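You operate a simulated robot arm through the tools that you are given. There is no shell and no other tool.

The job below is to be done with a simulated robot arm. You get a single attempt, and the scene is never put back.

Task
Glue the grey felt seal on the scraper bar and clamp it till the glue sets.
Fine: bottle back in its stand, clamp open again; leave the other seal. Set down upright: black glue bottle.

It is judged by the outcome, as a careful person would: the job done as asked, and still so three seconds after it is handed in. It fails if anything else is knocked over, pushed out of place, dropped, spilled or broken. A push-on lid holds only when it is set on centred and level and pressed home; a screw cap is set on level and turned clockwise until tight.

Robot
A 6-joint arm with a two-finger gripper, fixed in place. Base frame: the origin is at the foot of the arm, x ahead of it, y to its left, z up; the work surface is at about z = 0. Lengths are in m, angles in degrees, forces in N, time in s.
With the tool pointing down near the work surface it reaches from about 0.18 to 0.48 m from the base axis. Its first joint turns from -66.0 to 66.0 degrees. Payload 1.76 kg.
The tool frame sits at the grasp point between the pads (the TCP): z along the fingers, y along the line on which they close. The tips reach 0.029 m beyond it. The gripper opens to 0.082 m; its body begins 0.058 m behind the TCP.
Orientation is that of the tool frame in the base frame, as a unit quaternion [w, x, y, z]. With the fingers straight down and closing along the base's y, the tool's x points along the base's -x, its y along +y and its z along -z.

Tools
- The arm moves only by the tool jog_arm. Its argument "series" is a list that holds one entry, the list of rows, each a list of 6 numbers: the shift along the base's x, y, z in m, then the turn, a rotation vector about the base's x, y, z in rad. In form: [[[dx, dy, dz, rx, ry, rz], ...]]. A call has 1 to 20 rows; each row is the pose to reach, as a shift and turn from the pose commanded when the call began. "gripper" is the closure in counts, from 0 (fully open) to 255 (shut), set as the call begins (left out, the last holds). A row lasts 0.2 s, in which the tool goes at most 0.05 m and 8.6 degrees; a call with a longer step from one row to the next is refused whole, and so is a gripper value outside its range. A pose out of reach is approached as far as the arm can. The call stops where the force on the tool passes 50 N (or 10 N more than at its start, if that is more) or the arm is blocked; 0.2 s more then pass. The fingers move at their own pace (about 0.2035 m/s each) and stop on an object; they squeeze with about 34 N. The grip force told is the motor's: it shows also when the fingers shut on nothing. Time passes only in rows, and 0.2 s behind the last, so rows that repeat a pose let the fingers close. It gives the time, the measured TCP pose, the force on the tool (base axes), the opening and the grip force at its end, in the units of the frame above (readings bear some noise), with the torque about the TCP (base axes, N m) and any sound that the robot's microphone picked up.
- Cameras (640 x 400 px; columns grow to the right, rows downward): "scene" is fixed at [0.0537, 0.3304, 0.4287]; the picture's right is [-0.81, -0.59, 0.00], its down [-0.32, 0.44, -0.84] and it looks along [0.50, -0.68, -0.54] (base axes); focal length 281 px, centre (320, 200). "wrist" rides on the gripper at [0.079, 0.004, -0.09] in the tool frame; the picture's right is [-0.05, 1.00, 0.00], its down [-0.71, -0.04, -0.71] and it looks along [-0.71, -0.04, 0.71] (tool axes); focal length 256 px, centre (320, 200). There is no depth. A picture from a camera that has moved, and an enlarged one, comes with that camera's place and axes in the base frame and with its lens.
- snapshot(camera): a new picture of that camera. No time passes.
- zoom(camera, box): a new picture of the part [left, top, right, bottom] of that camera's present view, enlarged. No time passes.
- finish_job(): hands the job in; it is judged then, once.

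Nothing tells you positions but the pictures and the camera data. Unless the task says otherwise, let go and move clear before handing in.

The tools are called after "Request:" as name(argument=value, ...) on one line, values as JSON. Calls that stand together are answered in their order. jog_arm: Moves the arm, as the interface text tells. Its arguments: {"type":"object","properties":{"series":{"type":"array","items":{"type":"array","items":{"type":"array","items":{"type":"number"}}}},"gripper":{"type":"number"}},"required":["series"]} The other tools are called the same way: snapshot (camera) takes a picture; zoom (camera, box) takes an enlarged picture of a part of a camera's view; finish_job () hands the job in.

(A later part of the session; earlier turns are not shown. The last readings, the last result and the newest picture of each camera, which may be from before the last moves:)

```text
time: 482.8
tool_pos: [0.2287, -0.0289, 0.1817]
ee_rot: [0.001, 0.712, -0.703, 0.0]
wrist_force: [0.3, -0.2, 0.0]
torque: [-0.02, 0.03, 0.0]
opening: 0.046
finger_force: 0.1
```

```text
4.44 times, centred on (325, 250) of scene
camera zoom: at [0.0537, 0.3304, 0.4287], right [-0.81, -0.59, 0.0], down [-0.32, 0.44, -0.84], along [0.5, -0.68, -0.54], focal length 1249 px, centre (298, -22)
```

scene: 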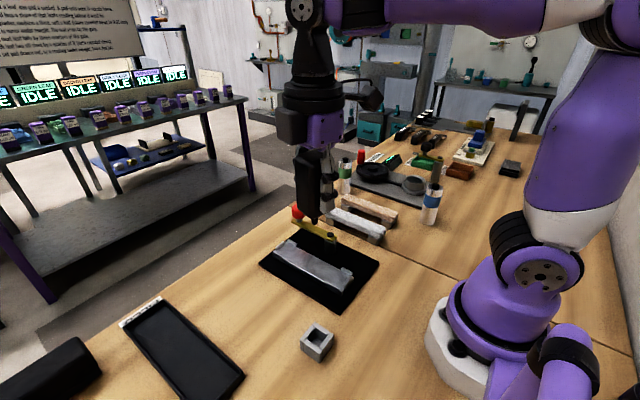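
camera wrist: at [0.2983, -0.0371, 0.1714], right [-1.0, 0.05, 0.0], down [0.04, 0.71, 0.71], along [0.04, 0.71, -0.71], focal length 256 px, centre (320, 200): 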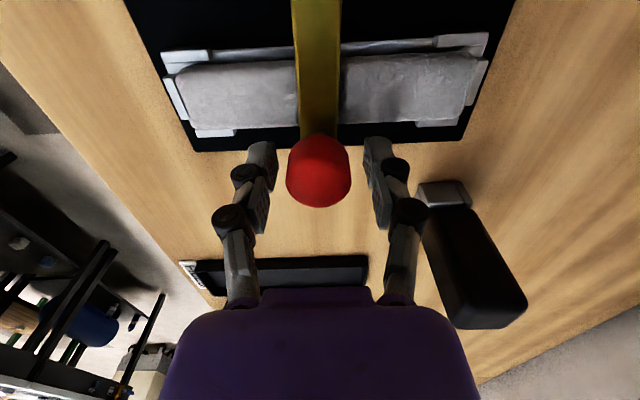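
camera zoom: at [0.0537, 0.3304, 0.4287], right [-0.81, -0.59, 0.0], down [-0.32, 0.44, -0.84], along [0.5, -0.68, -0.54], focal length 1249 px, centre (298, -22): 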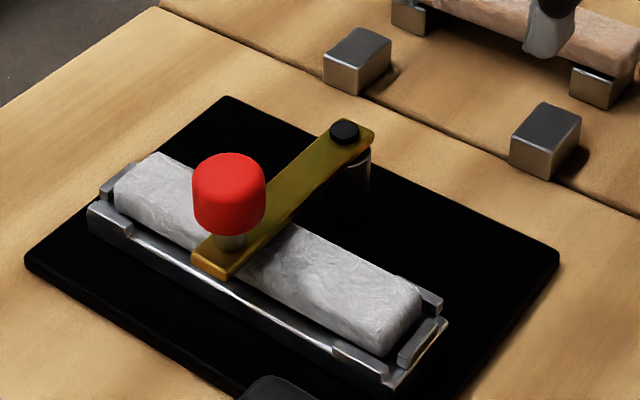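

Request:
jog_arm(series=[[[0, 0, 0, 0, 0, 0], [0, 0, 0, 0, 0, 0], [0, 0, 0, 0, 0, 0], [0, 0, 0, 0, 0, 0], [0, 0, 0, 0, 0, 0], [0, 0, 0, 0, 0, 0], [0, 0, 0, 0, 0, 0], [0, 0, 0, 0, 0, 0], [0, 0, 0, 0, 0, 0], [0, 0, 0, 0, 0, 0], [0, 0, 0, 0, 0, 0], [0, 0, 0, 0, 0, 0], [0, 0, 0, 0, 0, 0], [0, 0, 0, 0, 0, 0], [0, 0, 0, 0, 0, 0], [0, 0, 0, 0, 0, 0], [0, 0, 0, 0, 0, 0], [0, 0, 0, 0, 0, 0], [0, 0, 0, 0, 0, 0], [0, 0, 0, 0, 0, 0]]])

Request:
jog_arm(series=[[[0, 0, 0, 0, 0, 0], [0, 0, 0, 0, 0, 0], [0, 0, 0, 0, 0, 0], [0, 0, 0, 0, 0, 0], [0, 0, 0, 0, 0, 0], [0, 0, 0, 0, 0, 0], [0, 0, 0, 0, 0, 0], [0, 0, 0, 0, 0, 0], [0, 0, 0, 0, 0, 0], [0, 0, 0, 0, 0, 0], [0, 0, 0, 0, 0, 0], [0, 0, 0, 0, 0, 0], [0, 0, 0, 0, 0, 0], [0, 0, 0, 0, 0, 0], [0, 0, 0, 0, 0, 0], [0, 0, 0, 0, 0, 0], [0, 0, 0, 0, 0, 0], [0, 0, 0, 0, 0, 0], [0, 0, 0, 0, 0, 0], [0, 0, 0, 0, 0, 0]]])

Request:
jog_arm(series=[[[0, 0, 0, 0, 0, 0], [0, 0, 0, 0, 0, 0], [0, 0, 0, 0, 0, 0], [0, 0, 0, 0, 0, 0], [0, 0, 0, 0, 0, 0], [0, 0, 0, 0, 0, 0], [0, 0, 0, 0, 0, 0], [0, 0, 0, 0, 0, 0], [0, 0, 0, 0, 0, 0], [0, 0, 0, 0, 0, 0], [0, 0, 0, 0, 0, 0], [0, 0, 0, 0, 0, 0], [0, 0, 0, 0, 0, 0], [0, 0, 0, 0, 0, 0], [0, 0, 0, 0, 0, 0], [0, 0, 0, 0, 0, 0], [0, 0, 0, 0, 0, 0], [0, 0, 0, 0, 0, 0], [0, 0, 0, 0, 0, 0], [0, 0, 0, 0, 0, 0]]])

Request:
jog_arm(series=[[[0, 0, 0, 0, 0, 0], [0, 0, 0, 0, 0, 0], [0, 0, 0, 0, 0, 0], [0, 0, 0, 0, 0, 0], [0, 0, 0, 0, 0, 0], [0, 0, 0, 0, 0, 0], [0, 0, 0, 0, 0, 0], [0, 0, 0, 0, 0, 0], [0, 0, 0, 0, 0, 0], [0, 0, 0, 0, 0, 0], [0, 0, 0, 0, 0, 0], [0, 0, 0, 0, 0, 0], [0, 0, 0, 0, 0, 0], [0, 0, 0, 0, 0, 0], [0, 0, 0, 0, 0, 0], [0, 0, 0, 0, 0, 0], [0, 0, 0, 0, 0, 0], [0, 0, 0, 0, 0, 0], [0, 0, 0, 0, 0, 0], [0, 0, 0, 0, 0, 0]]])

Request:
jog_arm(series=[[[0, 0, 0, 0, 0, 0], [0, 0, 0, 0, 0, 0], [0, 0, 0, 0, 0, 0], [0, 0, 0, 0, 0, 0], [0, 0, 0, 0, 0, 0], [0, 0, 0, 0, 0, 0], [0, 0, 0, 0, 0, 0], [0, 0, 0, 0, 0, 0], [0, 0, 0, 0, 0, 0], [0, 0, 0, 0, 0, 0], [0, 0, 0, 0, 0, 0], [0, 0, 0, 0, 0, 0], [0, 0, 0, 0, 0, 0], [0, 0, 0, 0, 0, 0], [0, 0, 0, 0, 0, 0], [0, 0, 0, 0, 0, 0], [0, 0, 0, 0, 0, 0], [0, 0, 0, 0, 0, 0], [0, 0, 0, 0, 0, 0], [0, 0, 0, 0, 0, 0]]])

Request:
jog_arm(series=[[[0, 0, 0, 0, 0, 0], [0, 0, 0, 0, 0, 0], [0, 0, 0, 0, 0, 0], [0, 0, 0, 0, 0, 0], [0, 0, 0, 0, 0, 0], [0, 0, 0, 0, 0, 0], [0, 0, 0, 0, 0, 0], [0, 0, 0, 0, 0, 0], [0, 0, 0, 0, 0, 0], [0, 0, 0, 0, 0, 0], [0, 0, 0, 0, 0, 0], [0, 0, 0, 0, 0, 0], [0, 0, 0, 0, 0, 0], [0, 0, 0, 0, 0, 0], [0, 0, 0, 0, 0, 0], [0, 0, 0, 0, 0, 0], [0, 0, 0, 0, 0, 0], [0, 0, 0, 0, 0, 0], [0, 0, 0, 0, 0, 0], [0, 0, 0, 0, 0, 0]]])

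Request:
jog_arm(series=[[[0, 0, 0, 0, 0, 0], [0, 0, 0, 0, 0, 0], [0, 0, 0, 0, 0, 0], [0, 0, 0, 0, 0, 0], [0, 0, 0, 0, 0, 0], [0, 0, 0, 0, 0, 0], [0, 0, 0, 0, 0, 0], [0, 0, 0, 0, 0, 0], [0, 0, 0, 0, 0, 0], [0, 0, 0, 0, 0, 0], [0, 0, 0, 0, 0, 0], [0, 0, 0, 0, 0, 0], [0, 0, 0, 0, 0, 0], [0, 0, 0, 0, 0, 0], [0, 0, 0, 0, 0, 0], [0, 0, 0, 0, 0, 0], [0, 0, 0, 0, 0, 0], [0, 0, 0, 0, 0, 0], [0, 0, 0, 0, 0, 0], [0, 0, 0, 0, 0, 0]]])

Request:
jog_arm(series=[[[0, 0, 0, 0, 0, 0], [0, 0, 0, 0, 0, 0], [0, 0, 0, 0, 0, 0], [0, 0, 0, 0, 0, 0], [0, 0, 0, 0, 0, 0], [0, 0, 0, 0, 0, 0], [0, 0, 0, 0, 0, 0], [0, 0, 0, 0, 0, 0], [0, 0, 0, 0, 0, 0], [0, 0, 0, 0, 0, 0], [0, 0, 0, 0, 0, 0], [0, 0, 0, 0, 0, 0], [0, 0, 0, 0, 0, 0], [0, 0, 0, 0, 0, 0], [0, 0, 0, 0, 0, 0], [0, 0, 0, 0, 0, 0], [0, 0, 0, 0, 0, 0], [0, 0, 0, 0, 0, 0], [0, 0, 0, 0, 0, 0], [0, 0, 0, 0, 0, 0]]])

Request:
jog_arm(series=[[[0, 0, 0, 0, 0, 0], [0, 0, 0, 0, 0, 0], [0, 0, 0, 0, 0, 0], [0, 0, 0, 0, 0, 0], [0, 0, 0, 0, 0, 0], [0, 0, 0, 0, 0, 0], [0, 0, 0, 0, 0, 0], [0, 0, 0, 0, 0, 0], [0, 0, 0, 0, 0, 0], [0, 0, 0, 0, 0, 0], [0, 0, 0, 0, 0, 0], [0, 0, 0, 0, 0, 0], [0, 0, 0, 0, 0, 0], [0, 0, 0, 0, 0, 0], [0, 0, 0, 0, 0, 0], [0, 0, 0, 0, 0, 0], [0, 0, 0, 0, 0, 0], [0, 0, 0, 0, 0, 0], [0, 0, 0, 0, 0, 0], [0, 0, 0, 0, 0, 0]]])

Request:
jog_arm(series=[[[0, 0, 0, 0, 0, 0], [0, 0, 0, 0, 0, 0], [0, 0, 0, 0, 0, 0], [0, 0, 0, 0, 0, 0], [0, 0, 0, 0, 0, 0], [0, 0, 0, 0, 0, 0], [0, 0, 0, 0, 0, 0], [0, 0, 0, 0, 0, 0], [0, 0, 0, 0, 0, 0], [0, 0, 0, 0, 0, 0], [0, 0, 0, 0, 0, 0], [0, 0, 0, 0, 0, 0], [0, 0, 0, 0, 0, 0], [0, 0, 0, 0, 0, 0], [0, 0, 0, 0, 0, 0], [0, 0, 0, 0, 0, 0], [0, 0, 0, 0, 0, 0], [0, 0, 0, 0, 0, 0], [0, 0, 0, 0, 0, 0], [0, 0, 0, 0, 0, 0]]])

Request:
jog_arm(series=[[[0, 0, 0, 0, 0, 0], [0, 0, 0, 0, 0, 0], [0, 0, 0, 0, 0, 0], [0, 0, 0, 0, 0, 0], [0, 0, 0, 0, 0, 0], [0, 0, 0, 0, 0, 0], [0, 0, 0, 0, 0, 0], [0, 0, 0, 0, 0, 0], [0, 0, 0, 0, 0, 0], [0, 0, 0, 0, 0, 0], [0, 0, 0, 0, 0, 0], [0, 0, 0, 0, 0, 0], [0, 0, 0, 0, 0, 0], [0, 0, 0, 0, 0, 0], [0, 0, 0, 0, 0, 0], [0, 0, 0, 0, 0, 0], [0, 0, 0, 0, 0, 0], [0, 0, 0, 0, 0, 0], [0, 0, 0, 0, 0, 0], [0, 0, 0, 0, 0, 0]]])

Request:
jog_arm(series=[[[0, 0, 0, 0, 0, 0], [0, 0, 0, 0, 0, 0], [0, 0, 0, 0, 0, 0], [0, 0, 0, 0, 0, 0], [0, 0, 0, 0, 0, 0], [0, 0, 0, 0, 0, 0], [0, 0, 0, 0, 0, 0], [0, 0, 0, 0, 0, 0], [0, 0, 0, 0, 0, 0], [0, 0, 0, 0, 0, 0], [0, 0, 0, 0, 0, 0], [0, 0, 0, 0, 0, 0], [0, 0, 0, 0, 0, 0], [0, 0, 0, 0, 0, 0], [0, 0, 0, 0, 0, 0], [0, 0, 0, 0, 0, 0], [0, 0, 0, 0, 0, 0], [0, 0, 0, 0, 0, 0], [0, 0, 0, 0, 0, 0], [0, 0, 0, 0, 0, 0]]])

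Request:
jog_arm(series=[[[0, 0, 0, 0, 0, 0], [0, 0, 0, 0, 0, 0], [0, 0, 0, 0, 0, 0], [0, 0, 0, 0, 0, 0], [0, 0, 0, 0, 0, 0], [0, 0, 0, 0, 0, 0], [0, 0, 0, 0, 0, 0], [0, 0, 0, 0, 0, 0], [0, 0, 0, 0, 0, 0], [0, 0, 0, 0, 0, 0], [0, 0, 0, 0, 0, 0], [0, 0, 0, 0, 0, 0], [0, 0, 0, 0, 0, 0], [0, 0, 0, 0, 0, 0], [0, 0, 0, 0, 0, 0], [0, 0, 0, 0, 0, 0], [0, 0, 0, 0, 0, 0], [0, 0, 0, 0, 0, 0], [0, 0, 0, 0, 0, 0], [0, 0, 0, 0, 0, 0]]])

Request:
jog_arm(series=[[[0, 0, 0, 0, 0, 0], [0, 0, 0, 0, 0, 0], [0, 0, 0, 0, 0, 0], [0, 0, 0, 0, 0, 0], [0, 0, 0, 0, 0, 0], [0, 0, 0, 0, 0, 0], [0, 0, 0, 0, 0, 0], [0, 0, 0, 0, 0, 0], [0, 0, 0, 0, 0, 0], [0, 0, 0, 0, 0, 0], [0, 0, 0, 0, 0, 0], [0, 0, 0, 0, 0, 0], [0, 0, 0, 0, 0, 0], [0, 0, 0, 0, 0, 0], [0, 0, 0, 0, 0, 0], [0, 0, 0, 0, 0, 0], [0, 0, 0, 0, 0, 0], [0, 0, 0, 0, 0, 0], [0, 0, 0, 0, 0, 0], [0, 0, 0, 0, 0, 0]]])

Request:
jog_arm(series=[[[0, 0, 0, 0, 0, 0], [0, 0, 0, 0, 0, 0], [0, 0, 0, 0, 0, 0], [0, 0, 0, 0, 0, 0], [0, 0, 0, 0, 0, 0], [0, 0, 0, 0, 0, 0], [0, 0, 0, 0, 0, 0], [0, 0, 0, 0, 0, 0], [0, 0, 0, 0, 0, 0], [0, 0, 0, 0, 0, 0], [0, 0, 0, 0, 0, 0], [0, 0, 0, 0, 0, 0], [0, 0, 0, 0, 0, 0], [0, 0, 0, 0, 0, 0], [0, 0, 0, 0, 0, 0], [0, 0, 0, 0, 0, 0], [0, 0, 0, 0, 0, 0], [0, 0, 0, 0, 0, 0], [0, 0, 0, 0, 0, 0], [0, 0, 0, 0, 0, 0]]])

Request:
zoom(camera="scene", box=[265, 205, 385, 295])

```text
time: 487.0
tool_pos: [0.2291, -0.027, 0.1811]
ee_rot: [0.002, 0.711, -0.703, 0.0]
wrist_force: [0.0, 0.2, 0.8]
torque: [0.0, 0.02, 0.01]
opening: 0.0459
finger_force: 0.1
```

```text
time: 491.2
tool_pos: [0.2302, -0.0285, 0.1822]
ee_rot: [0.002, 0.711, -0.703, -0.001]
wrist_force: [0.7, 0.7, 0.5]
torque: [-0.02, 0.0, 0.02]
opening: 0.0459
finger_force: 0.0
```

```text
time: 495.4
tool_pos: [0.2291, -0.0286, 0.1827]
ee_rot: [0.001, 0.711, -0.703, 0.0]
wrist_force: [0.9, -0.8, -0.3]
torque: [-0.01, -0.02, -0.03]
opening: 0.0461
finger_force: 0.1
```

```text
time: 499.6
tool_pos: [0.2288, -0.0277, 0.1815]
ee_rot: [0.002, 0.711, -0.703, 0.0]
wrist_force: [-0.3, 0.3, -0.5]
torque: [0.0, 0.02, -0.02]
opening: 0.0463
finger_force: 0.0
```

```text
time: 503.8
tool_pos: [0.2292, -0.0278, 0.1824]
ee_rot: [0.001, 0.712, -0.703, 0.0]
wrist_force: [0.1, 0.2, 0.6]
torque: [-0.01, 0.01, 0.0]
opening: 0.0458
finger_force: 0.1
```

```text
time: 508.0
tool_pos: [0.2295, -0.0272, 0.1824]
ee_rot: [0.001, 0.711, -0.703, 0.0]
wrist_force: [0.2, -0.1, -0.2]
torque: [-0.02, -0.02, -0.02]
opening: 0.0459
finger_force: 0.0
```

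```text
time: 512.2
tool_pos: [0.2293, -0.0281, 0.1819]
ee_rot: [0.002, 0.712, -0.703, 0.0]
wrist_force: [0.3, 0.3, -0.3]
torque: [-0.01, 0.03, 0.04]
opening: 0.046
finger_force: 0.0
```

```text
time: 516.4
tool_pos: [0.2287, -0.0278, 0.1828]
ee_rot: [0.001, 0.711, -0.703, 0.0]
wrist_force: [-0.6, 0.4, 0.9]
torque: [-0.02, -0.01, 0.02]
opening: 0.0461
finger_force: 0.0
```

```text
time: 520.6
tool_pos: [0.2294, -0.0286, 0.1814]
ee_rot: [0.001, 0.712, -0.702, -0.001]
wrist_force: [-0.6, -0.2, -0.4]
torque: [0.01, 0.0, 0.0]
opening: 0.0462
finger_force: 0.0
```

```text
time: 524.8
tool_pos: [0.2291, -0.0286, 0.1818]
ee_rot: [0.001, 0.711, -0.703, 0.0]
wrist_force: [-1.0, 0.0, -0.1]
torque: [0.03, 0.02, 0.02]
opening: 0.0461
finger_force: 0.0
```

```text
time: 529.0
tool_pos: [0.2285, -0.0279, 0.1817]
ee_rot: [0.001, 0.712, -0.703, 0.0]
wrist_force: [0.1, -0.4, -0.6]
torque: [0.01, 0.0, 0.0]
opening: 0.046
finger_force: 0.0
```

```text
time: 533.2
tool_pos: [0.2296, -0.0283, 0.1814]
ee_rot: [0.001, 0.712, -0.702, 0.0]
wrist_force: [0.4, 0.0, 1.2]
torque: [-0.04, 0.03, 0.04]
opening: 0.046
finger_force: 0.0
```

```text
time: 537.4
tool_pos: [0.2294, -0.0294, 0.1815]
ee_rot: [0.001, 0.712, -0.703, 0.0]
wrist_force: [0.0, 0.4, 0.6]
torque: [-0.01, 0.0, -0.01]
opening: 0.0459
finger_force: 0.0
```

```text
time: 541.6
tool_pos: [0.2298, -0.029, 0.1818]
ee_rot: [0.002, 0.712, -0.702, 0.001]
wrist_force: [0.9, -0.4, -0.7]
torque: [0.0, 0.01, 0.01]
opening: 0.0459
finger_force: 0.0
```

```text
time: 545.8
tool_pos: [0.2285, -0.029, 0.1824]
ee_rot: [0.002, 0.711, -0.703, 0.0]
wrist_force: [-0.3, 0.3, 0.1]
torque: [0.01, 0.0, -0.04]
opening: 0.0459
finger_force: 0.1
```

```text
4.44 times, centred on (325, 250) of scene
camera zoom: at [0.0537, 0.3304, 0.4287], right [-0.81, -0.59, 0.0], down [-0.32, 0.44, -0.84], along [0.5, -0.68, -0.54], focal length 1249 px, centre (298, -22)
```

zoom: 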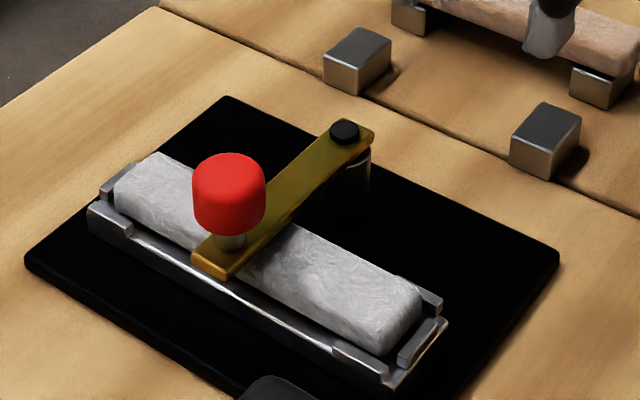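

190 s of clamping by now. I'll open the clamp carefully and do a tiny lift check.

Request:
jog_arm(series=[[[0.03, 0.03, 0, 0, 0, 0], [0.06, 0.06, 0, 0, 0, 0], [0.0712, 0.0705, 0, 0, 0, 0], [0.0712, 0.0705, -0.04, 0, 0, 0], [0.0712, 0.0705, -0.08, 0, 0, 0], [0.0712, 0.0705, -0.1005, 0, 0, 0], [0.0712, 0.0705, -0.1005, 0, 0, 0]]])

Request:
snapshot(camera="wrist")

```text
time: 547.4
tool_pos: [0.3009, 0.0424, 0.0824]
ee_rot: [0.002, 0.712, -0.702, -0.001]
wrist_force: [-0.6, 0.1, 0.1]
torque: [-0.01, 0.0, 0.0]
opening: 0.046
finger_force: 0.0
```

```text
taken
camera wrist: at [0.2972, -0.0363, 0.1709], right [-1.0, 0.04, 0.0], down [0.03, 0.71, 0.71], along [0.03, 0.71, -0.71], focal length 256 px, centre (320, 200)
```

wrist: 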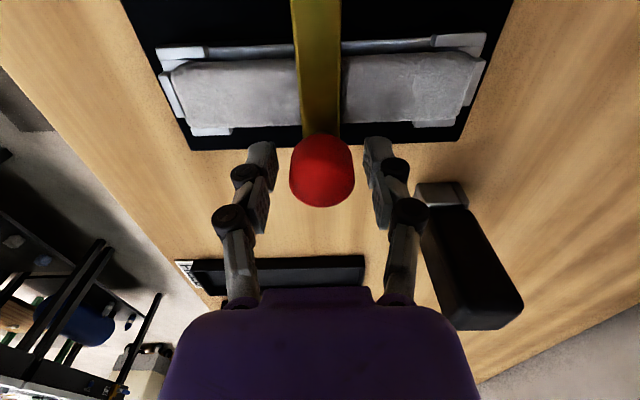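

Caged again; swinging the arm back to its parked position.

Request:
jog_arm(series=[[[0.007, -0.0003, 0, 0, 0, -0.0785], [0.0139, -0.0011, 0, 0, 0, -0.157], [0.0208, -0.0025, 0, 0, 0, -0.2355], [0.0275, -0.0044, 0, 0, 0, -0.314], [0.034, -0.0068, 0, 0, 0, -0.3925], [0.0404, -0.0097, 0, 0, 0, -0.471], [0.0465, -0.0131, 0, 0, 0, -0.5495], [0.0523, -0.017, 0, 0, 0, -0.628], [0.0578, -0.0213, 0, 0, 0, -0.7065], [0.0629, -0.0261, 0, 0, 0, -0.785], [0.0676, -0.0312, 0, 0, 0, -0.8635], [0.072, -0.0367, 0, 0, 0, -0.942], [0.0758, -0.0424, 0, 0, 0, -1.0205], [0.0792, -0.0486, 0, 0, 0, -1.099], [0.0822, -0.0549, 0, 0, 0, -1.1775], [0.0846, -0.0615, 0, 0, 0, -1.256], [0.0865, -0.0682, 0, 0, 0, -1.3345], [0.0879, -0.0751, 0, 0, 0, -1.413], [0.0887, -0.082, 0, 0, 0, -1.4915], [0.089, -0.089, 0, 0, 0, -1.5708]]], gripper=142)

Request:
jog_arm(series=[[[0.0, -0.004, 0, 0, 0, -0.03], [0.0, -0.004, 0, 0, 0, -0.03], [0, 0.0, 0.0, 0, 0, 0.0], [0, 0.0, 0.03, 0, 0, 0.0], [0, 0.0, 0.07, 0, 0, 0.0], [-0.03, 0.02, 0.09, 0, 0, 0.0], [-0.06, 0.045, 0.09, 0, 0, 0.0], [-0.09, 0.0665, 0.08, 0, 0, 0.0], [-0.09, 0.0665, 0.05, 0, 0, 0], [-0.09, 0.0665, 0.03, 0, 0, 0], [-0.09, 0.0665, 0.03, 0, 0, 0]]])

Request:
zoom(camera="scene", box=[255, 195, 375, 285])

```text
time: 551.6
tool_pos: [0.3885, -0.0473, 0.0816]
ee_rot: [0.0, -0.005, 1.0, 0.001]
wrist_force: [-0.2, 1.4, -1.3]
torque: [0.0, 0.01, 0.02]
opening: 0.0367
finger_force: 0.2
```

```text
time: 554.0
tool_pos: [0.2998, 0.0201, 0.1111]
ee_rot: [-0.001, -0.007, 1.0, 0.001]
wrist_force: [-0.4, 0.2, 0.1]
torque: [-0.02, 0.04, 0.0]
opening: 0.0363
finger_force: 0.0
```

```text
4.44 times, centred on (315, 240) of scene
camera zoom: at [0.0537, 0.3305, 0.4287], right [-0.81, -0.59, 0.0], down [-0.32, 0.44, -0.84], along [0.5, -0.68, -0.54], focal length 1249 px, centre (342, 22)
```

zoom: 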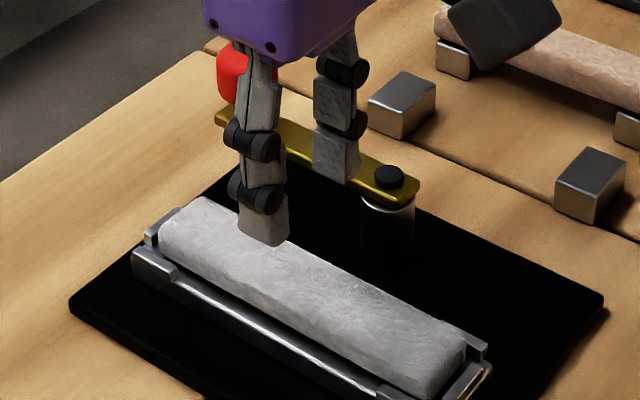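

Request:
jog_arm(series=[[[0, 0, 0, 0, 0, 0], [0, 0, -0.02, 0, 0, 0], [0, 0, -0.04, 0, 0, 0], [0, 0, -0.0505, 0, 0, 0], [0, 0, -0.0505, 0, 0, 0]]], gripper=118)

Request:
jog_arm(series=[[[0, 0, 0, 0, 0, 0], [0, 0, 0, 0, 0, 0], [0, 0, 0, 0, 0, 0]]], gripper=175)

Request:
jog_arm(series=[[[0, 0, 0.0006, 0, 0, 0], [0, 0, 0.0006, 0, 0, 0]]])

Request:
jog_arm(series=[[[0, 0, 0.0006, 0, 0, 0], [0, 0, 0.0006, 0, 0, 0]]])

Request:
zoom(camera="scene", box=[265, 225, 365, 295])

```text
time: 555.2
tool_pos: [0.3005, 0.0205, 0.0619]
ee_rot: [-0.001, -0.007, 1.0, 0.001]
wrist_force: [-0.5, -0.2, -0.3]
torque: [0.03, 0.02, 0.02]
opening: 0.0442
finger_force: 0.1
```

```text
time: 556.0
tool_pos: [0.3001, 0.0205, 0.0618]
ee_rot: [0.0, -0.006, 1.0, 0.0]
wrist_force: [0.3, 0.2, 2.4]
torque: [0.02, -0.02, -0.09]
opening: 0.0304
finger_force: 34.5
```

```text
time: 556.6
tool_pos: [0.2995, 0.0208, 0.0617]
ee_rot: [-0.001, -0.006, 1.0, 0.002]
wrist_force: [0.1, 0.7, 0.3]
torque: [0.0, -0.02, 0.02]
opening: 0.0309
finger_force: 33.7
```

```text
time: 557.2
tool_pos: [0.3007, 0.0203, 0.0624]
ee_rot: [-0.002, -0.007, 1.0, 0.001]
wrist_force: [-0.1, -0.2, -0.5]
torque: [0.0, 0.01, 0.01]
opening: 0.0312
finger_force: 34.3
```

```text
5.71 times, centred on (315, 260) of scene
camera zoom: at [0.0537, 0.3304, 0.4287], right [-0.81, -0.59, 0.0], down [-0.32, 0.44, -0.84], along [0.5, -0.68, -0.54], focal length 1606 px, centre (349, -143)
```

zoom: 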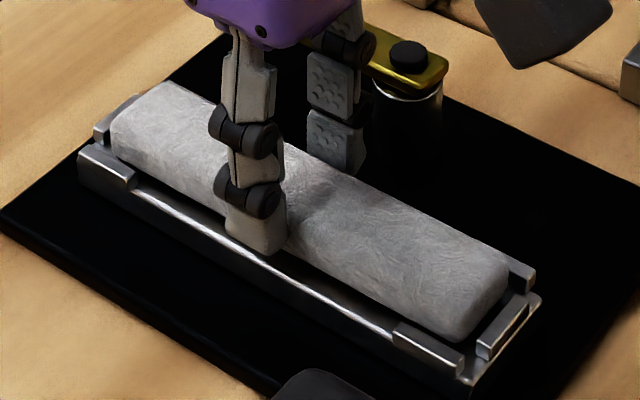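

Still not bonded, so truly no glue went on. I'll set the seal back down, release, and take a proper look at the second (blue) station's label and other objects for a clue I may have missed.

Request:
jog_arm(series=[[[0, 0, -0.0008, 0, 0, 0], [0, 0, -0.0013, 0, 0, 0]]])

Request:
jog_arm(series=[[[0, 0, 0, 0, 0, 0], [0, 0, 0, 0, 0, 0], [0, 0, 0.02, 0, 0, 0], [0, 0, 0.06, 0, 0, 0], [0, 0.0, 0.1, 0, 0, 0], [0, 0.0, 0.13, 0, 0, 0.131], [-0.01, 0.03, 0.14, 0, 0, 0.262], [-0.02, 0.06, 0.14, 0, 0, 0.393], [-0.03, 0.09, 0.14, 0, 0, 0.524], [-0.04, 0.12, 0.14, 0, 0, 0.655], [-0.05, 0.14, 0.14, 0, 0, 0.786], [-0.06, 0.16, 0.14, 0, 0, 0.917], [-0.07, 0.18, 0.14, 0, 0, 1.048], [-0.08, 0.2, 0.14, 0, 0, 1.179], [-0.08, 0.2, 0.14, 0, 0, 1.31], [-0.08, 0.2, 0.14, 0, 0, 1.31]]], gripper=118)

Request:
snapshot(camera="wrist")

```text
time: 557.8
tool_pos: [0.2999, 0.02, 0.0616]
ee_rot: [-0.001, -0.006, 1.0, 0.001]
wrist_force: [-2.7, 0.2, 6.0]
torque: [-0.01, 0.03, -0.06]
opening: 0.0308
finger_force: 34.2
```

```text
time: 561.2
tool_pos: [0.2198, 0.2201, 0.2024]
ee_rot: [-0.001, -0.614, 0.789, 0.0]
wrist_force: [0.7, 1.0, -0.6]
torque: [-0.01, 0.02, 0.01]
opening: 0.0439
finger_force: 0.0
```

```text
taken
camera wrist: at [0.196, 0.1446, 0.2905], right [-0.96, 0.3, 0.0], down [0.21, 0.68, 0.71], along [0.21, 0.67, -0.71], focal length 256 px, centre (320, 200)
```

wrist: 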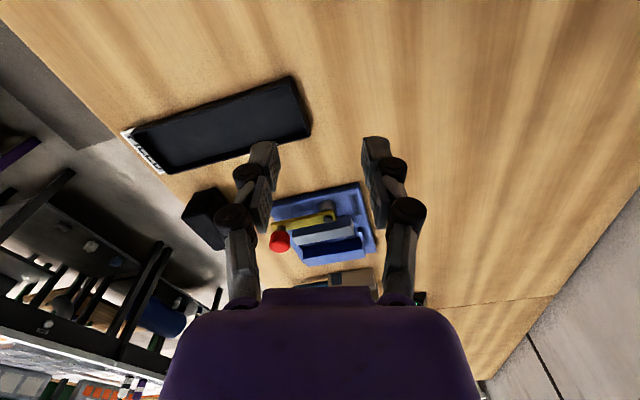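

Request:
zoom(camera="wrist", box=[255, 175, 395, 285])

Request:
zoom(camera="wrist", box=[300, 180, 380, 230])

Request:
zoom(camera="wrist", box=[170, 170, 280, 260])

Request:
zoom(camera="wrist", box=[100, 60, 330, 190])

```text
3.64 times, centred on (325, 230) of wrist
camera zoom: at [0.196, 0.1446, 0.2905], right [-0.96, 0.3, 0.0], down [0.21, 0.68, 0.71], along [0.21, 0.67, -0.71], focal length 931 px, centre (302, 91)
```

zoom: 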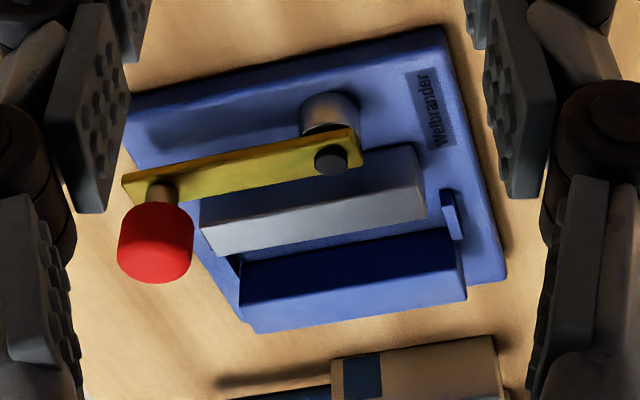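

```text
8.00 times, centred on (340, 205) of wrist
camera zoom: at [0.196, 0.1446, 0.2905], right [-0.96, 0.3, 0.0], down [0.21, 0.68, 0.71], along [0.21, 0.67, -0.71], focal length 2048 px, centre (160, 160)
```

zoom: 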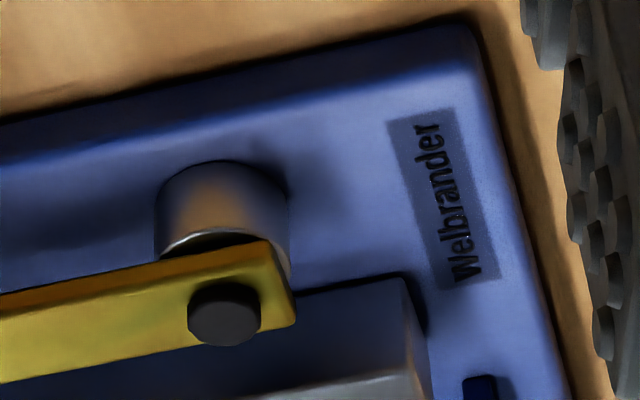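

```text
4.44 times, centred on (225, 215) of wrist
camera zoom: at [0.196, 0.1446, 0.2905], right [-0.96, 0.3, 0.0], down [0.21, 0.68, 0.71], along [0.21, 0.67, -0.71], focal length 1138 px, centre (742, 133)
```

zoom: 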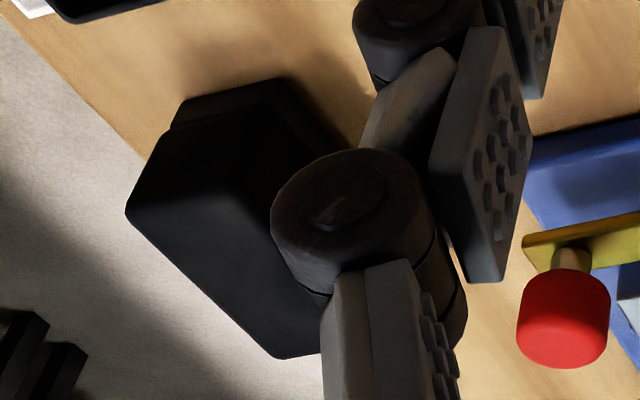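

```text
2.78 times, centred on (215, 125) of wrist
camera zoom: at [0.196, 0.1446, 0.2905], right [-0.96, 0.3, 0.0], down [0.21, 0.68, 0.71], along [0.21, 0.67, -0.71], focal length 712 px, centre (612, 409)
```

zoom: 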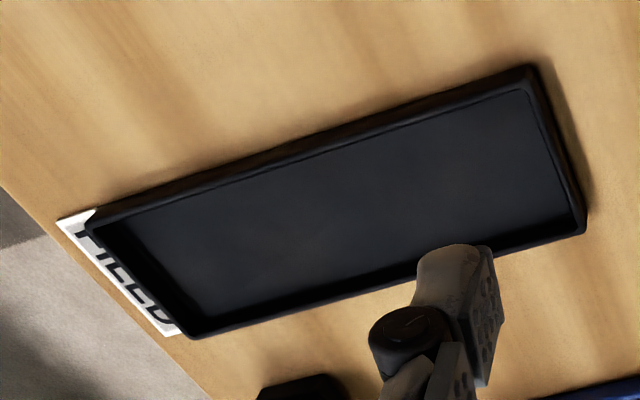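

The blue station is just a branded vise for another job; no clue there. I'll make one more full attempt with a different, higher grip on the bottle and a lightly touching, slow bead. First the seal goes back on its feet.

Request:
jog_arm(series=[[[0.01, -0.03, 0, 0, 0, -0.131], [0.02, -0.06, 0, 0, 0, -0.262], [0.03, -0.09, 0, 0, 0, -0.393], [0.04, -0.12, 0, 0, 0, -0.524], [0.05, -0.14, -0.01, 0, 0, -0.655], [0.06, -0.16, -0.03, 0, 0, -0.786], [0.07, -0.18, -0.05, 0, 0, -0.917], [0.08, -0.2, -0.07, 0, 0, -1.048], [0.08, -0.2, -0.08, 0, 0, -1.179], [0.08, -0.2, -0.09, 0, 0, -1.31], [0.08, -0.2, -0.115, 0, 0, -1.31], [0.08, -0.2, -0.1405, 0, 0, -1.31], [0.08, -0.2, -0.1405, 0, 0, -1.31]]], gripper=116)

Request:
snapshot(camera="wrist")

```text
time: 564.0
tool_pos: [0.298, 0.0194, 0.0601]
ee_rot: [-0.001, -0.007, 1.0, 0.001]
wrist_force: [0.0, -0.2, 0.1]
torque: [-0.03, -0.01, 0.03]
opening: 0.0449
finger_force: 0.1
```

```text
taken
camera wrist: at [0.2198, 0.0232, 0.149], right [0.04, 1.0, 0.0], down [0.71, -0.03, 0.71], along [0.71, -0.03, -0.71], focal length 256 px, centre (320, 200)
```

wrist: 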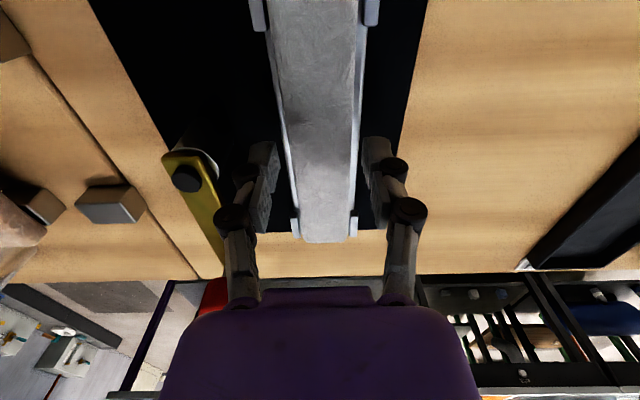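

Request:
jog_arm(series=[[[0, 0, 0, 0, 0, 0], [0, 0, 0, 0, 0, 0], [0, 0, 0, 0, 0, 0], [0, 0, 0.02, 0, 0, 0], [0, 0, 0.055, 0, 0, 0], [0, 0, 0.085, 0, 0, 0], [0, -0.04, 0.085, 0, 0, 0], [0, -0.08, 0.085, 0, 0, 0], [0, -0.12, 0.085, 0, 0, 0], [0, -0.164, 0.085, 0, 0, 0], [0, -0.164, 0.05, 0, 0, 0], [0, -0.164, 0.02, 0, 0, 0], [0, -0.164, 0.001, 0, 0, 0], [0, -0.164, 0.001, 0, 0, 0]]], gripper=175)

Request:
zoom(camera="scene", box=[310, 170, 410, 250])

```text
time: 567.0
tool_pos: [0.3, -0.1436, 0.0605]
ee_rot: [-0.001, -0.006, 1.0, 0.001]
wrist_force: [0.1, -1.4, 0.2]
torque: [0.0, -0.03, 0.01]
opening: 0.0311
finger_force: 34.0
```

```text
5.00 times, centred on (360, 210) of scene
camera zoom: at [0.0537, 0.3304, 0.4287], right [-0.81, -0.59, 0.0], down [-0.32, 0.44, -0.84], along [0.5, -0.68, -0.54], focal length 1405 px, centre (120, 150)
```

zoom: 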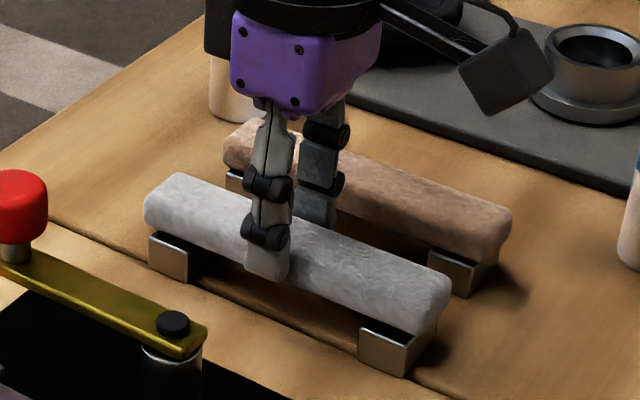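

Request:
jog_arm(series=[[[0, 0, -0.002, 0, 0, 0], [0, 0, -0.0035, 0, 0, 0], [0, 0, -0.0035, 0, 0, 0]]])

Request:
jog_arm(series=[[[0, 0, -0.001, 0, 0, 0], [0, 0, -0.001, 0, 0, 0]]])

```text
time: 567.8
tool_pos: [0.3, -0.1441, 0.0574]
ee_rot: [0.0, -0.005, 1.0, 0.001]
wrist_force: [-0.5, -0.4, 0.5]
torque: [-0.02, -0.01, -0.01]
opening: 0.0309
finger_force: 34.2
```

```text
time: 568.4
tool_pos: [0.3002, -0.1432, 0.0568]
ee_rot: [-0.001, -0.005, 1.0, 0.0]
wrist_force: [-0.3, 1.0, -1.4]
torque: [0.02, 0.0, -0.01]
opening: 0.031
finger_force: 33.9
```

Request:
jog_arm(series=[[[0, 0, -0.0008, 0, 0, 0], [0, 0, -0.0008, 0, 0, 0]]])

```text
time: 569.0
tool_pos: [0.3002, -0.1443, 0.0559]
ee_rot: [0.0, -0.007, 1.0, 0.001]
wrist_force: [-3.2, 2.6, 10.9]
torque: [0.14, 0.12, -0.02]
opening: 0.0312
finger_force: 33.7
```

The seal is back on its feet. Releasing and going for the bottle, this time with a higher grip near its top.

Request:
jog_arm(series=[[[0, 0, 0.0003, 0, 0, 0], [0, 0, 0.0003, 0, 0, 0], [0, 0, 0.02, 0, 0, 0], [0, 0, 0.06, 0, 0, 0], [0, 0, 0.1, 0, 0, 0], [-0.02, 0.04, 0.12, 0, 0, 0], [-0.04, 0.08, 0.12, 0, 0, 0], [-0.06, 0.12, 0.12, 0, 0, 0], [-0.08, 0.16, 0.12, 0, 0, 0], [-0.1, 0.2, 0.12, 0, 0, 0], [-0.1, 0.24, 0.12, 0, 0, 0], [-0.1, 0.28, 0.12, 0, 0, 0.012], [-0.1, 0.28, 0.12, 0, 0, 0.012]]], gripper=118)

Request:
jog_arm(series=[[[0, 0, 0, 0, 0, 0], [0, 0, 0, 0, 0, 0]]], gripper=0)

Request:
snapshot(camera="wrist")

Request:
zoom(camera="scene", box=[300, 160, 440, 260])

```text
time: 571.8
tool_pos: [0.1997, 0.1365, 0.1768]
ee_rot: [-0.001, -0.012, 1.0, 0.0]
wrist_force: [0.4, -0.3, 0.2]
torque: [0.0, 0.03, -0.04]
opening: 0.0439
finger_force: 0.1
```

```text
time: 572.4
tool_pos: [0.201, 0.1371, 0.1757]
ee_rot: [-0.001, -0.013, 1.0, 0.001]
wrist_force: [0.8, -0.9, -0.5]
torque: [-0.02, -0.04, 0.02]
opening: 0.082
finger_force: 0.0
```

```text
taken
camera wrist: at [0.1203, 0.1382, 0.2655], right [0.03, 1.0, 0.0], down [0.71, -0.02, 0.71], along [0.71, -0.02, -0.71], focal length 256 px, centre (320, 200)
```

wrist: 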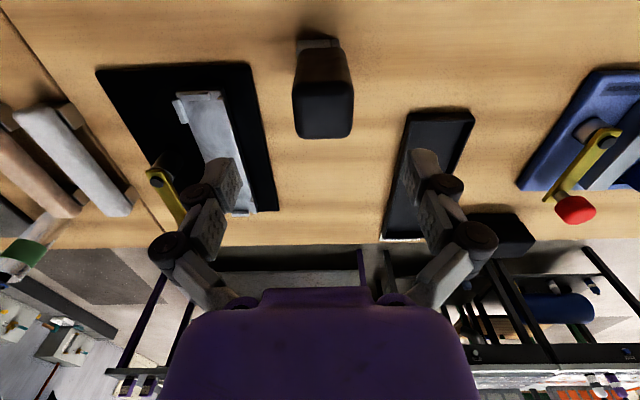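

```text
4.00 times, centred on (370, 210) of scene
camera zoom: at [0.0537, 0.3305, 0.4287], right [-0.81, -0.59, 0.0], down [-0.32, 0.44, -0.84], along [0.5, -0.68, -0.54], focal length 1124 px, centre (120, 160)
```

zoom: 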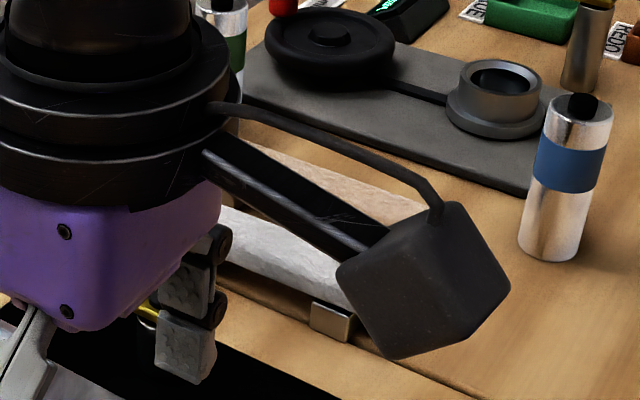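

Request:
jog_arm(series=[[[-0.001, 0.0015, -0.03, 0, 0, -0.026], [-0.001, 0.0015, -0.06, 0, 0, -0.026], [-0.001, 0.0015, -0.085, 0, 0, -0.026], [-0.001, 0.0015, -0.0915, 0, 0, -0.026], [-0.001, 0.0015, -0.0915, 0, 0, -0.026]]])

Request:
jog_arm(series=[[[0, 0, 0, 0, 0, 0], [0, 0, 0, 0, 0, 0], [0, 0, 0, 0, 0, 0], [0, 0, 0, 0, 0, 0]]], gripper=150)

Request:
jog_arm(series=[[[0, 0, 0.01, 0, 0, 0], [0, 0, 0.035, 0, 0, 0], [0, 0, 0.07, 0, 0, 0], [0, 0, 0.09, 0, 0, 0], [0, 0, 0.09, 0, 0, 0]]])

Request:
zoom(camera="scene", box=[280, 200, 370, 370])

```text
time: 573.6
tool_pos: [0.198, 0.1358, 0.0846]
ee_rot: [-0.001, 0.001, 1.0, 0.001]
wrist_force: [0.0, 0.1, -0.6]
torque: [0.0, -0.02, 0.03]
opening: 0.082
finger_force: 0.1
```

```text
time: 574.6
tool_pos: [0.1988, 0.1376, 0.0855]
ee_rot: [-0.001, 0.001, 1.0, 0.002]
wrist_force: [2.2, 1.9, 14.7]
torque: [0.01, -0.12, 0.01]
opening: 0.0393
finger_force: 33.7
```

```text
time: 575.8
tool_pos: [0.1979, 0.1368, 0.1762]
ee_rot: [0.0, 0.001, 1.0, 0.001]
wrist_force: [0.8, -0.7, -0.9]
torque: [0.02, 0.02, 0.0]
opening: 0.0395
finger_force: 33.7
```

```text
2.35 times, centred on (325, 285) of scene
camera zoom: at [0.0537, 0.3304, 0.4287], right [-0.81, -0.59, 0.0], down [-0.32, 0.44, -0.84], along [0.5, -0.68, -0.54], focal length 661 px, centre (308, 0)
```

zoom: 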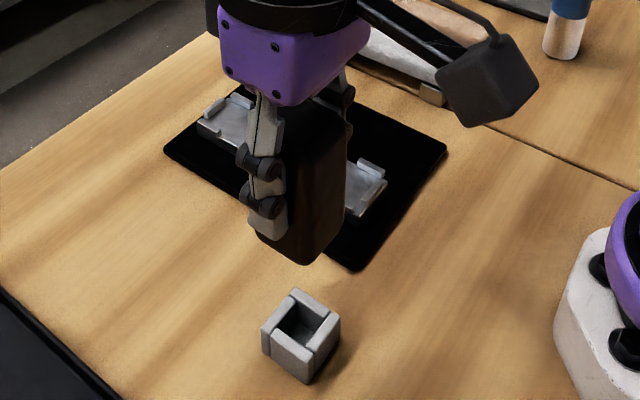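

Request:
jog_arm(series=[[[0.01, -0.035, 0, 0, 0, 0], [0.02, -0.07, 0, 0, 0, 0], [0.036, -0.1, 0, 0, 0, 0], [0.036, -0.1165, 0, 0, 0, 0], [0.036, -0.1165, -0.03, 0, 0, 0], [0.036, -0.1165, -0.055, 0, 0, 0], [0.036, -0.1165, -0.069, 0, 0, 0], [0.036, -0.1165, -0.069, 0, 0, 0]]])

Request:
jog_arm(series=[[[0, 0, -0.001, 0, 0, 0], [0, 0, -0.001, 0, 0, 0]]])

Request:
jog_arm(series=[[[0, 0, -0.001, 0, 0, 0], [0, 0, -0.001, 0, 0, 0]]])

Request:
zoom(camera="scene", box=[315, 250, 375, 300])

```text
time: 577.6
tool_pos: [0.2348, 0.0205, 0.1063]
ee_rot: [-0.001, 0.001, 1.0, 0.001]
wrist_force: [-0.7, -0.6, -1.0]
torque: [0.02, 0.02, -0.04]
opening: 0.0391
finger_force: 34.7
```

```text
time: 578.2
tool_pos: [0.2347, 0.021, 0.1045]
ee_rot: [-0.001, 0.001, 1.0, 0.001]
wrist_force: [-0.4, -0.3, -1.0]
torque: [-0.02, -0.03, -0.02]
opening: 0.0394
finger_force: 34.0
```

```text
time: 578.8
tool_pos: [0.2344, 0.0213, 0.1039]
ee_rot: [0.0, 0.001, 1.0, 0.0]
wrist_force: [-6.7, 0.0, 26.7]
torque: [0.04, 0.49, -0.02]
opening: 0.0393
finger_force: 34.3
```

```text
8.00 times, centred on (345, 275) of scene
camera zoom: at [0.0537, 0.3304, 0.4287], right [-0.81, -0.59, 0.0], down [-0.32, 0.44, -0.84], along [0.5, -0.68, -0.54], focal length 2248 px, centre (120, -400)
```

zoom: 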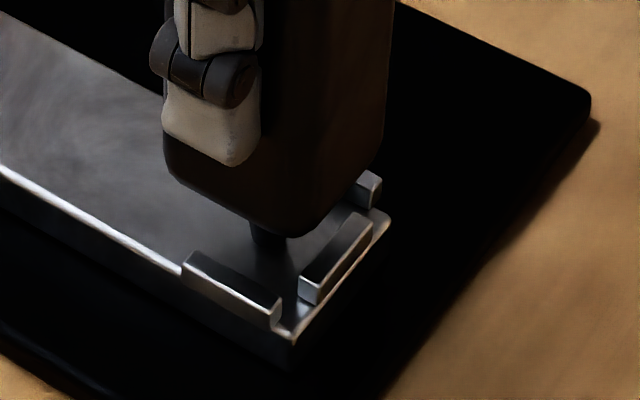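

Contact found. I'll ease to a light touch, squeeze fully now, and draw the tip along in light contact.

Request:
jog_arm(series=[[[0, -0.0008, 0.0008, 0, 0, 0], [0, -0.0008, 0.0008, 0, 0, 0], [0, -0.0008, 0.0008, 0, 0, 0]]], gripper=255)

Request:
jog_arm(series=[[[0.002, 0, 0, 0, 0, 0], [0.004, 0, 0, 0, 0, 0], [0.006, 0, 0, 0, 0, 0], [0.008, 0, 0, 0, 0, 0], [0.01, 0, 0, 0, 0, 0], [0.012, 0, 0, 0, 0, 0], [0.014, 0, 0, 0, 0, 0], [0.016, 0, 0, 0, 0, 0], [0.018, 0, 0, 0, 0, 0], [0.02, 0, 0, 0, 0, 0]]], gripper=255)

Request:
zoom(camera="scene", box=[315, 250, 375, 300])

```text
time: 579.6
tool_pos: [0.2343, 0.0189, 0.1044]
ee_rot: [-0.001, 0.001, 1.0, 0.001]
wrist_force: [-0.4, -0.5, -0.9]
torque: [0.01, 0.0, 0.0]
opening: 0.0392
finger_force: 33.6
```

```text
time: 581.8
tool_pos: [0.2537, 0.0195, 0.1044]
ee_rot: [-0.001, 0.001, 1.0, 0.001]
wrist_force: [-0.5, 0.7, -1.2]
torque: [-0.01, -0.04, -0.02]
opening: 0.0389
finger_force: 33.7
```

```text
8.00 times, centred on (345, 275) of scene
camera zoom: at [0.0537, 0.3304, 0.4287], right [-0.81, -0.59, 0.0], down [-0.32, 0.44, -0.84], along [0.5, -0.68, -0.54], focal length 2248 px, centre (120, -400)
```

zoom: 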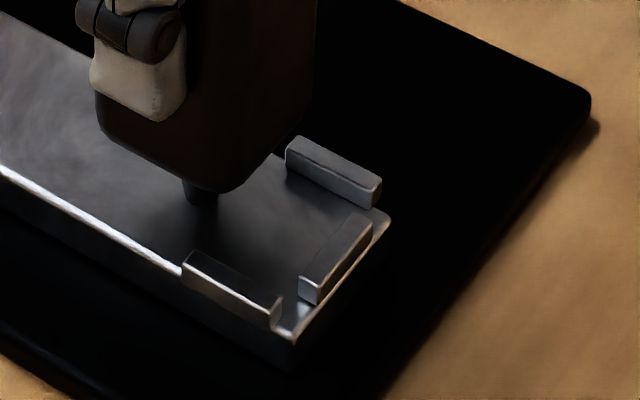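

Request:
jog_arm(series=[[[0.002, 0, -0.0004, 0, 0, 0], [0.004, 0, -0.0004, 0, 0, 0], [0.006, 0, -0.0004, 0, 0, 0], [0.008, 0, -0.0004, 0, 0, 0], [0.01, 0, -0.0004, 0, 0, 0], [0.012, 0, -0.0004, 0, 0, 0], [0.014, 0, -0.0004, 0, 0, 0], [0.016, 0, -0.0004, 0, 0, 0], [0.018, 0, -0.0004, 0, 0, 0], [0.02, 0, -0.0004, 0, 0, 0], [0.022, 0, -0.0004, 0, 0, 0], [0.024, 0, -0.0004, 0, 0, 0], [0.026, 0, -0.0004, 0, 0, 0], [0.028, 0, -0.0004, 0, 0, 0], [0.03, 0, -0.0004, 0, 0, 0], [0.032, 0, -0.0004, 0, 0, 0], [0.034, 0, -0.0004, 0, 0, 0], [0.036, 0, -0.0004, 0, 0, 0], [0.038, 0, -0.0004, 0, 0, 0], [0.04, 0, -0.0004, 0, 0, 0]]], gripper=255)

Request:
jog_arm(series=[[[0.002, 0, 0, 0, 0, 0], [0.004, 0, 0, 0, 0, 0], [0.006, 0, 0, 0, 0, 0], [0.008, 0, 0, 0, 0, 0], [0.01, 0, 0, 0, 0, 0], [0.012, 0, 0, 0, 0, 0], [0.014, 0, 0, 0, 0, 0], [0.016, 0, 0, 0, 0, 0], [0.018, 0, 0, 0, 0, 0], [0.02, 0, 0, 0, 0, 0], [0.022, 0, 0, 0, 0, 0], [0.024, 0, 0, 0, 0, 0], [0.026, 0, 0, 0, 0, 0], [0.028, 0, 0, 0, 0, 0], [0.03, 0, 0, 0, 0, 0], [0.032, 0, 0, 0, 0, 0], [0.034, 0, 0, 0, 0, 0], [0.036, 0, 0, 0, 0, 0], [0.038, 0, 0, 0, 0, 0], [0.04, 0, 0, 0, 0, 0]]], gripper=255)

Request:
jog_arm(series=[[[0.002, 0, 0, 0, 0, 0], [0.004, 0, 0, 0, 0, 0], [0.006, 0, 0, 0, 0, 0], [0.008, 0, 0, 0, 0, 0], [0.01, 0, 0, 0, 0, 0], [0.012, 0, 0, 0, 0, 0], [0.014, 0, 0, 0, 0, 0], [0.016, 0, 0, 0, 0, 0], [0.018, 0, 0, 0, 0, 0], [0.02, 0, 0, 0, 0, 0], [0.022, 0, 0, 0, 0, 0], [0.024, 0, 0, 0, 0, 0], [0.026, 0, 0, 0, 0, 0], [0.028, 0, 0, 0, 0, 0], [0.03, 0, 0, 0, 0, 0], [0.031, 0, 0, 0, 0, 0], [0.031, 0, 0, 0, 0, 0]]], gripper=255)

Request:
zoom(camera="scene", box=[270, 225, 370, 295])

```text
time: 586.0
tool_pos: [0.2949, 0.0207, 0.1028]
ee_rot: [-0.002, 0.002, 1.0, 0.001]
wrist_force: [0.1, 0.5, -0.5]
torque: [0.0, 0.01, -0.02]
opening: 0.0393
finger_force: 34.3
```

```text
time: 590.2
tool_pos: [0.3347, 0.0195, 0.1049]
ee_rot: [-0.001, 0.0, 1.0, 0.0]
wrist_force: [-0.3, 0.3, -0.8]
torque: [0.05, 0.01, 0.01]
opening: 0.0392
finger_force: 34.1
```

```text
time: 593.8
tool_pos: [0.3657, 0.0193, 0.1041]
ee_rot: [0.0, 0.001, 1.0, 0.001]
wrist_force: [-1.2, -0.5, -0.5]
torque: [0.07, -0.04, -0.01]
opening: 0.0391
finger_force: 33.8
```

```text
5.71 times, centred on (320, 260) of scene
camera zoom: at [0.0537, 0.3305, 0.4287], right [-0.81, -0.59, 0.0], down [-0.32, 0.44, -0.84], along [0.5, -0.68, -0.54], focal length 1606 px, centre (320, -143)
```

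zoom: 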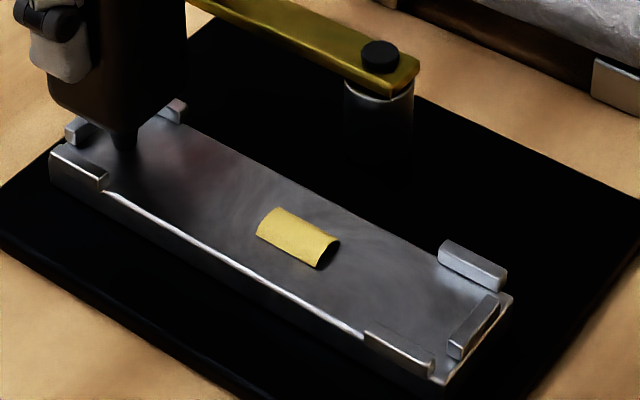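

A yellow glue bead segment has just appeared on the bar – so glue is visible, and something in this pass worked. Let me look closely at where it is.

Request:
zoom(camera="scene", box=[295, 240, 345, 280])

Request:
snapshot(camera="wrist")

```text
10.00 times, centred on (320, 260) of scene
camera zoom: at [0.0537, 0.3305, 0.4287], right [-0.81, -0.59, 0.0], down [-0.32, 0.44, -0.84], along [0.5, -0.68, -0.54], focal length 2810 px, centre (320, -400)
```

zoom: 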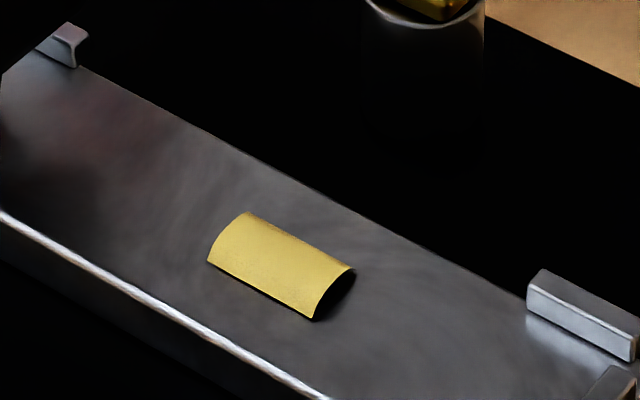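

```text
taken
camera wrist: at [0.2859, 0.0249, 0.1932], right [0.06, 1.0, 0.0], down [0.71, -0.04, 0.71], along [0.71, -0.04, -0.71], focal length 256 px, centre (320, 200)
```

wrist: 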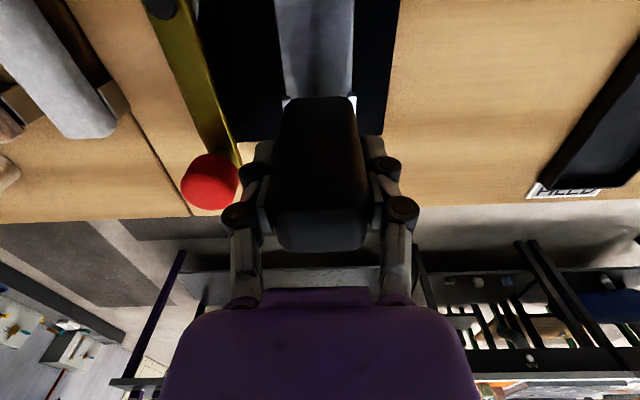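

The bead segment is ~24–26 mm long around x ≈ 0.276–0.302 – so the bar fills in sections, and this higher grip with an almost-touching tip works. I'm at the far section now; I'll lower to the lightest touch and dwell here to see it fill.

Request:
jog_arm(series=[[[0, 0.0005, -0.0003, 0, 0, 0], [0, 0.0005, -0.0003, 0, 0, 0]]], gripper=255)

Request:
jog_arm(series=[[[0, 0, -0.0003, 0, 0, 0], [0, 0, -0.0003, 0, 0, 0]]])

Request:
jog_arm(series=[[[0, 0, -0.0003, 0, 0, 0], [0, 0, -0.0003, 0, 0, 0]]])

Request:
zoom(camera="scene", box=[270, 225, 340, 280])

```text
time: 594.4
tool_pos: [0.3658, 0.0204, 0.1041]
ee_rot: [0.0, 0.001, 1.0, 0.001]
wrist_force: [-1.0, -1.9, 5.8]
torque: [-0.12, 0.07, -0.02]
opening: 0.0393
finger_force: 33.5
```

```text
time: 595.0
tool_pos: [0.3662, 0.0206, 0.1032]
ee_rot: [0.0, 0.0, 1.0, 0.001]
wrist_force: [-0.7, -0.4, 10.4]
torque: [-0.04, 0.07, -0.02]
opening: 0.0394
finger_force: 34.0
```

```text
time: 595.6
tool_pos: [0.3659, 0.0205, 0.1038]
ee_rot: [-0.001, 0.0, 1.0, 0.001]
wrist_force: [-4.1, -0.5, 23.6]
torque: [-0.04, 0.31, -0.01]
opening: 0.0393
finger_force: 34.3
```

```text
7.27 times, centred on (305, 252) of scene
camera zoom: at [0.0536, 0.3304, 0.4287], right [-0.81, -0.59, 0.0], down [-0.32, 0.44, -0.84], along [0.5, -0.68, -0.54], focal length 2044 px, centre (429, -182)
```

zoom: 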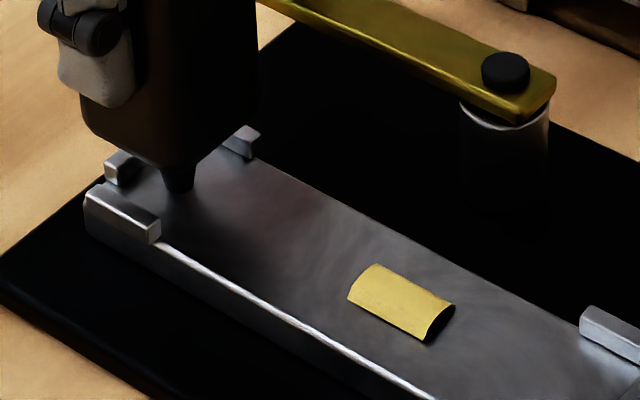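

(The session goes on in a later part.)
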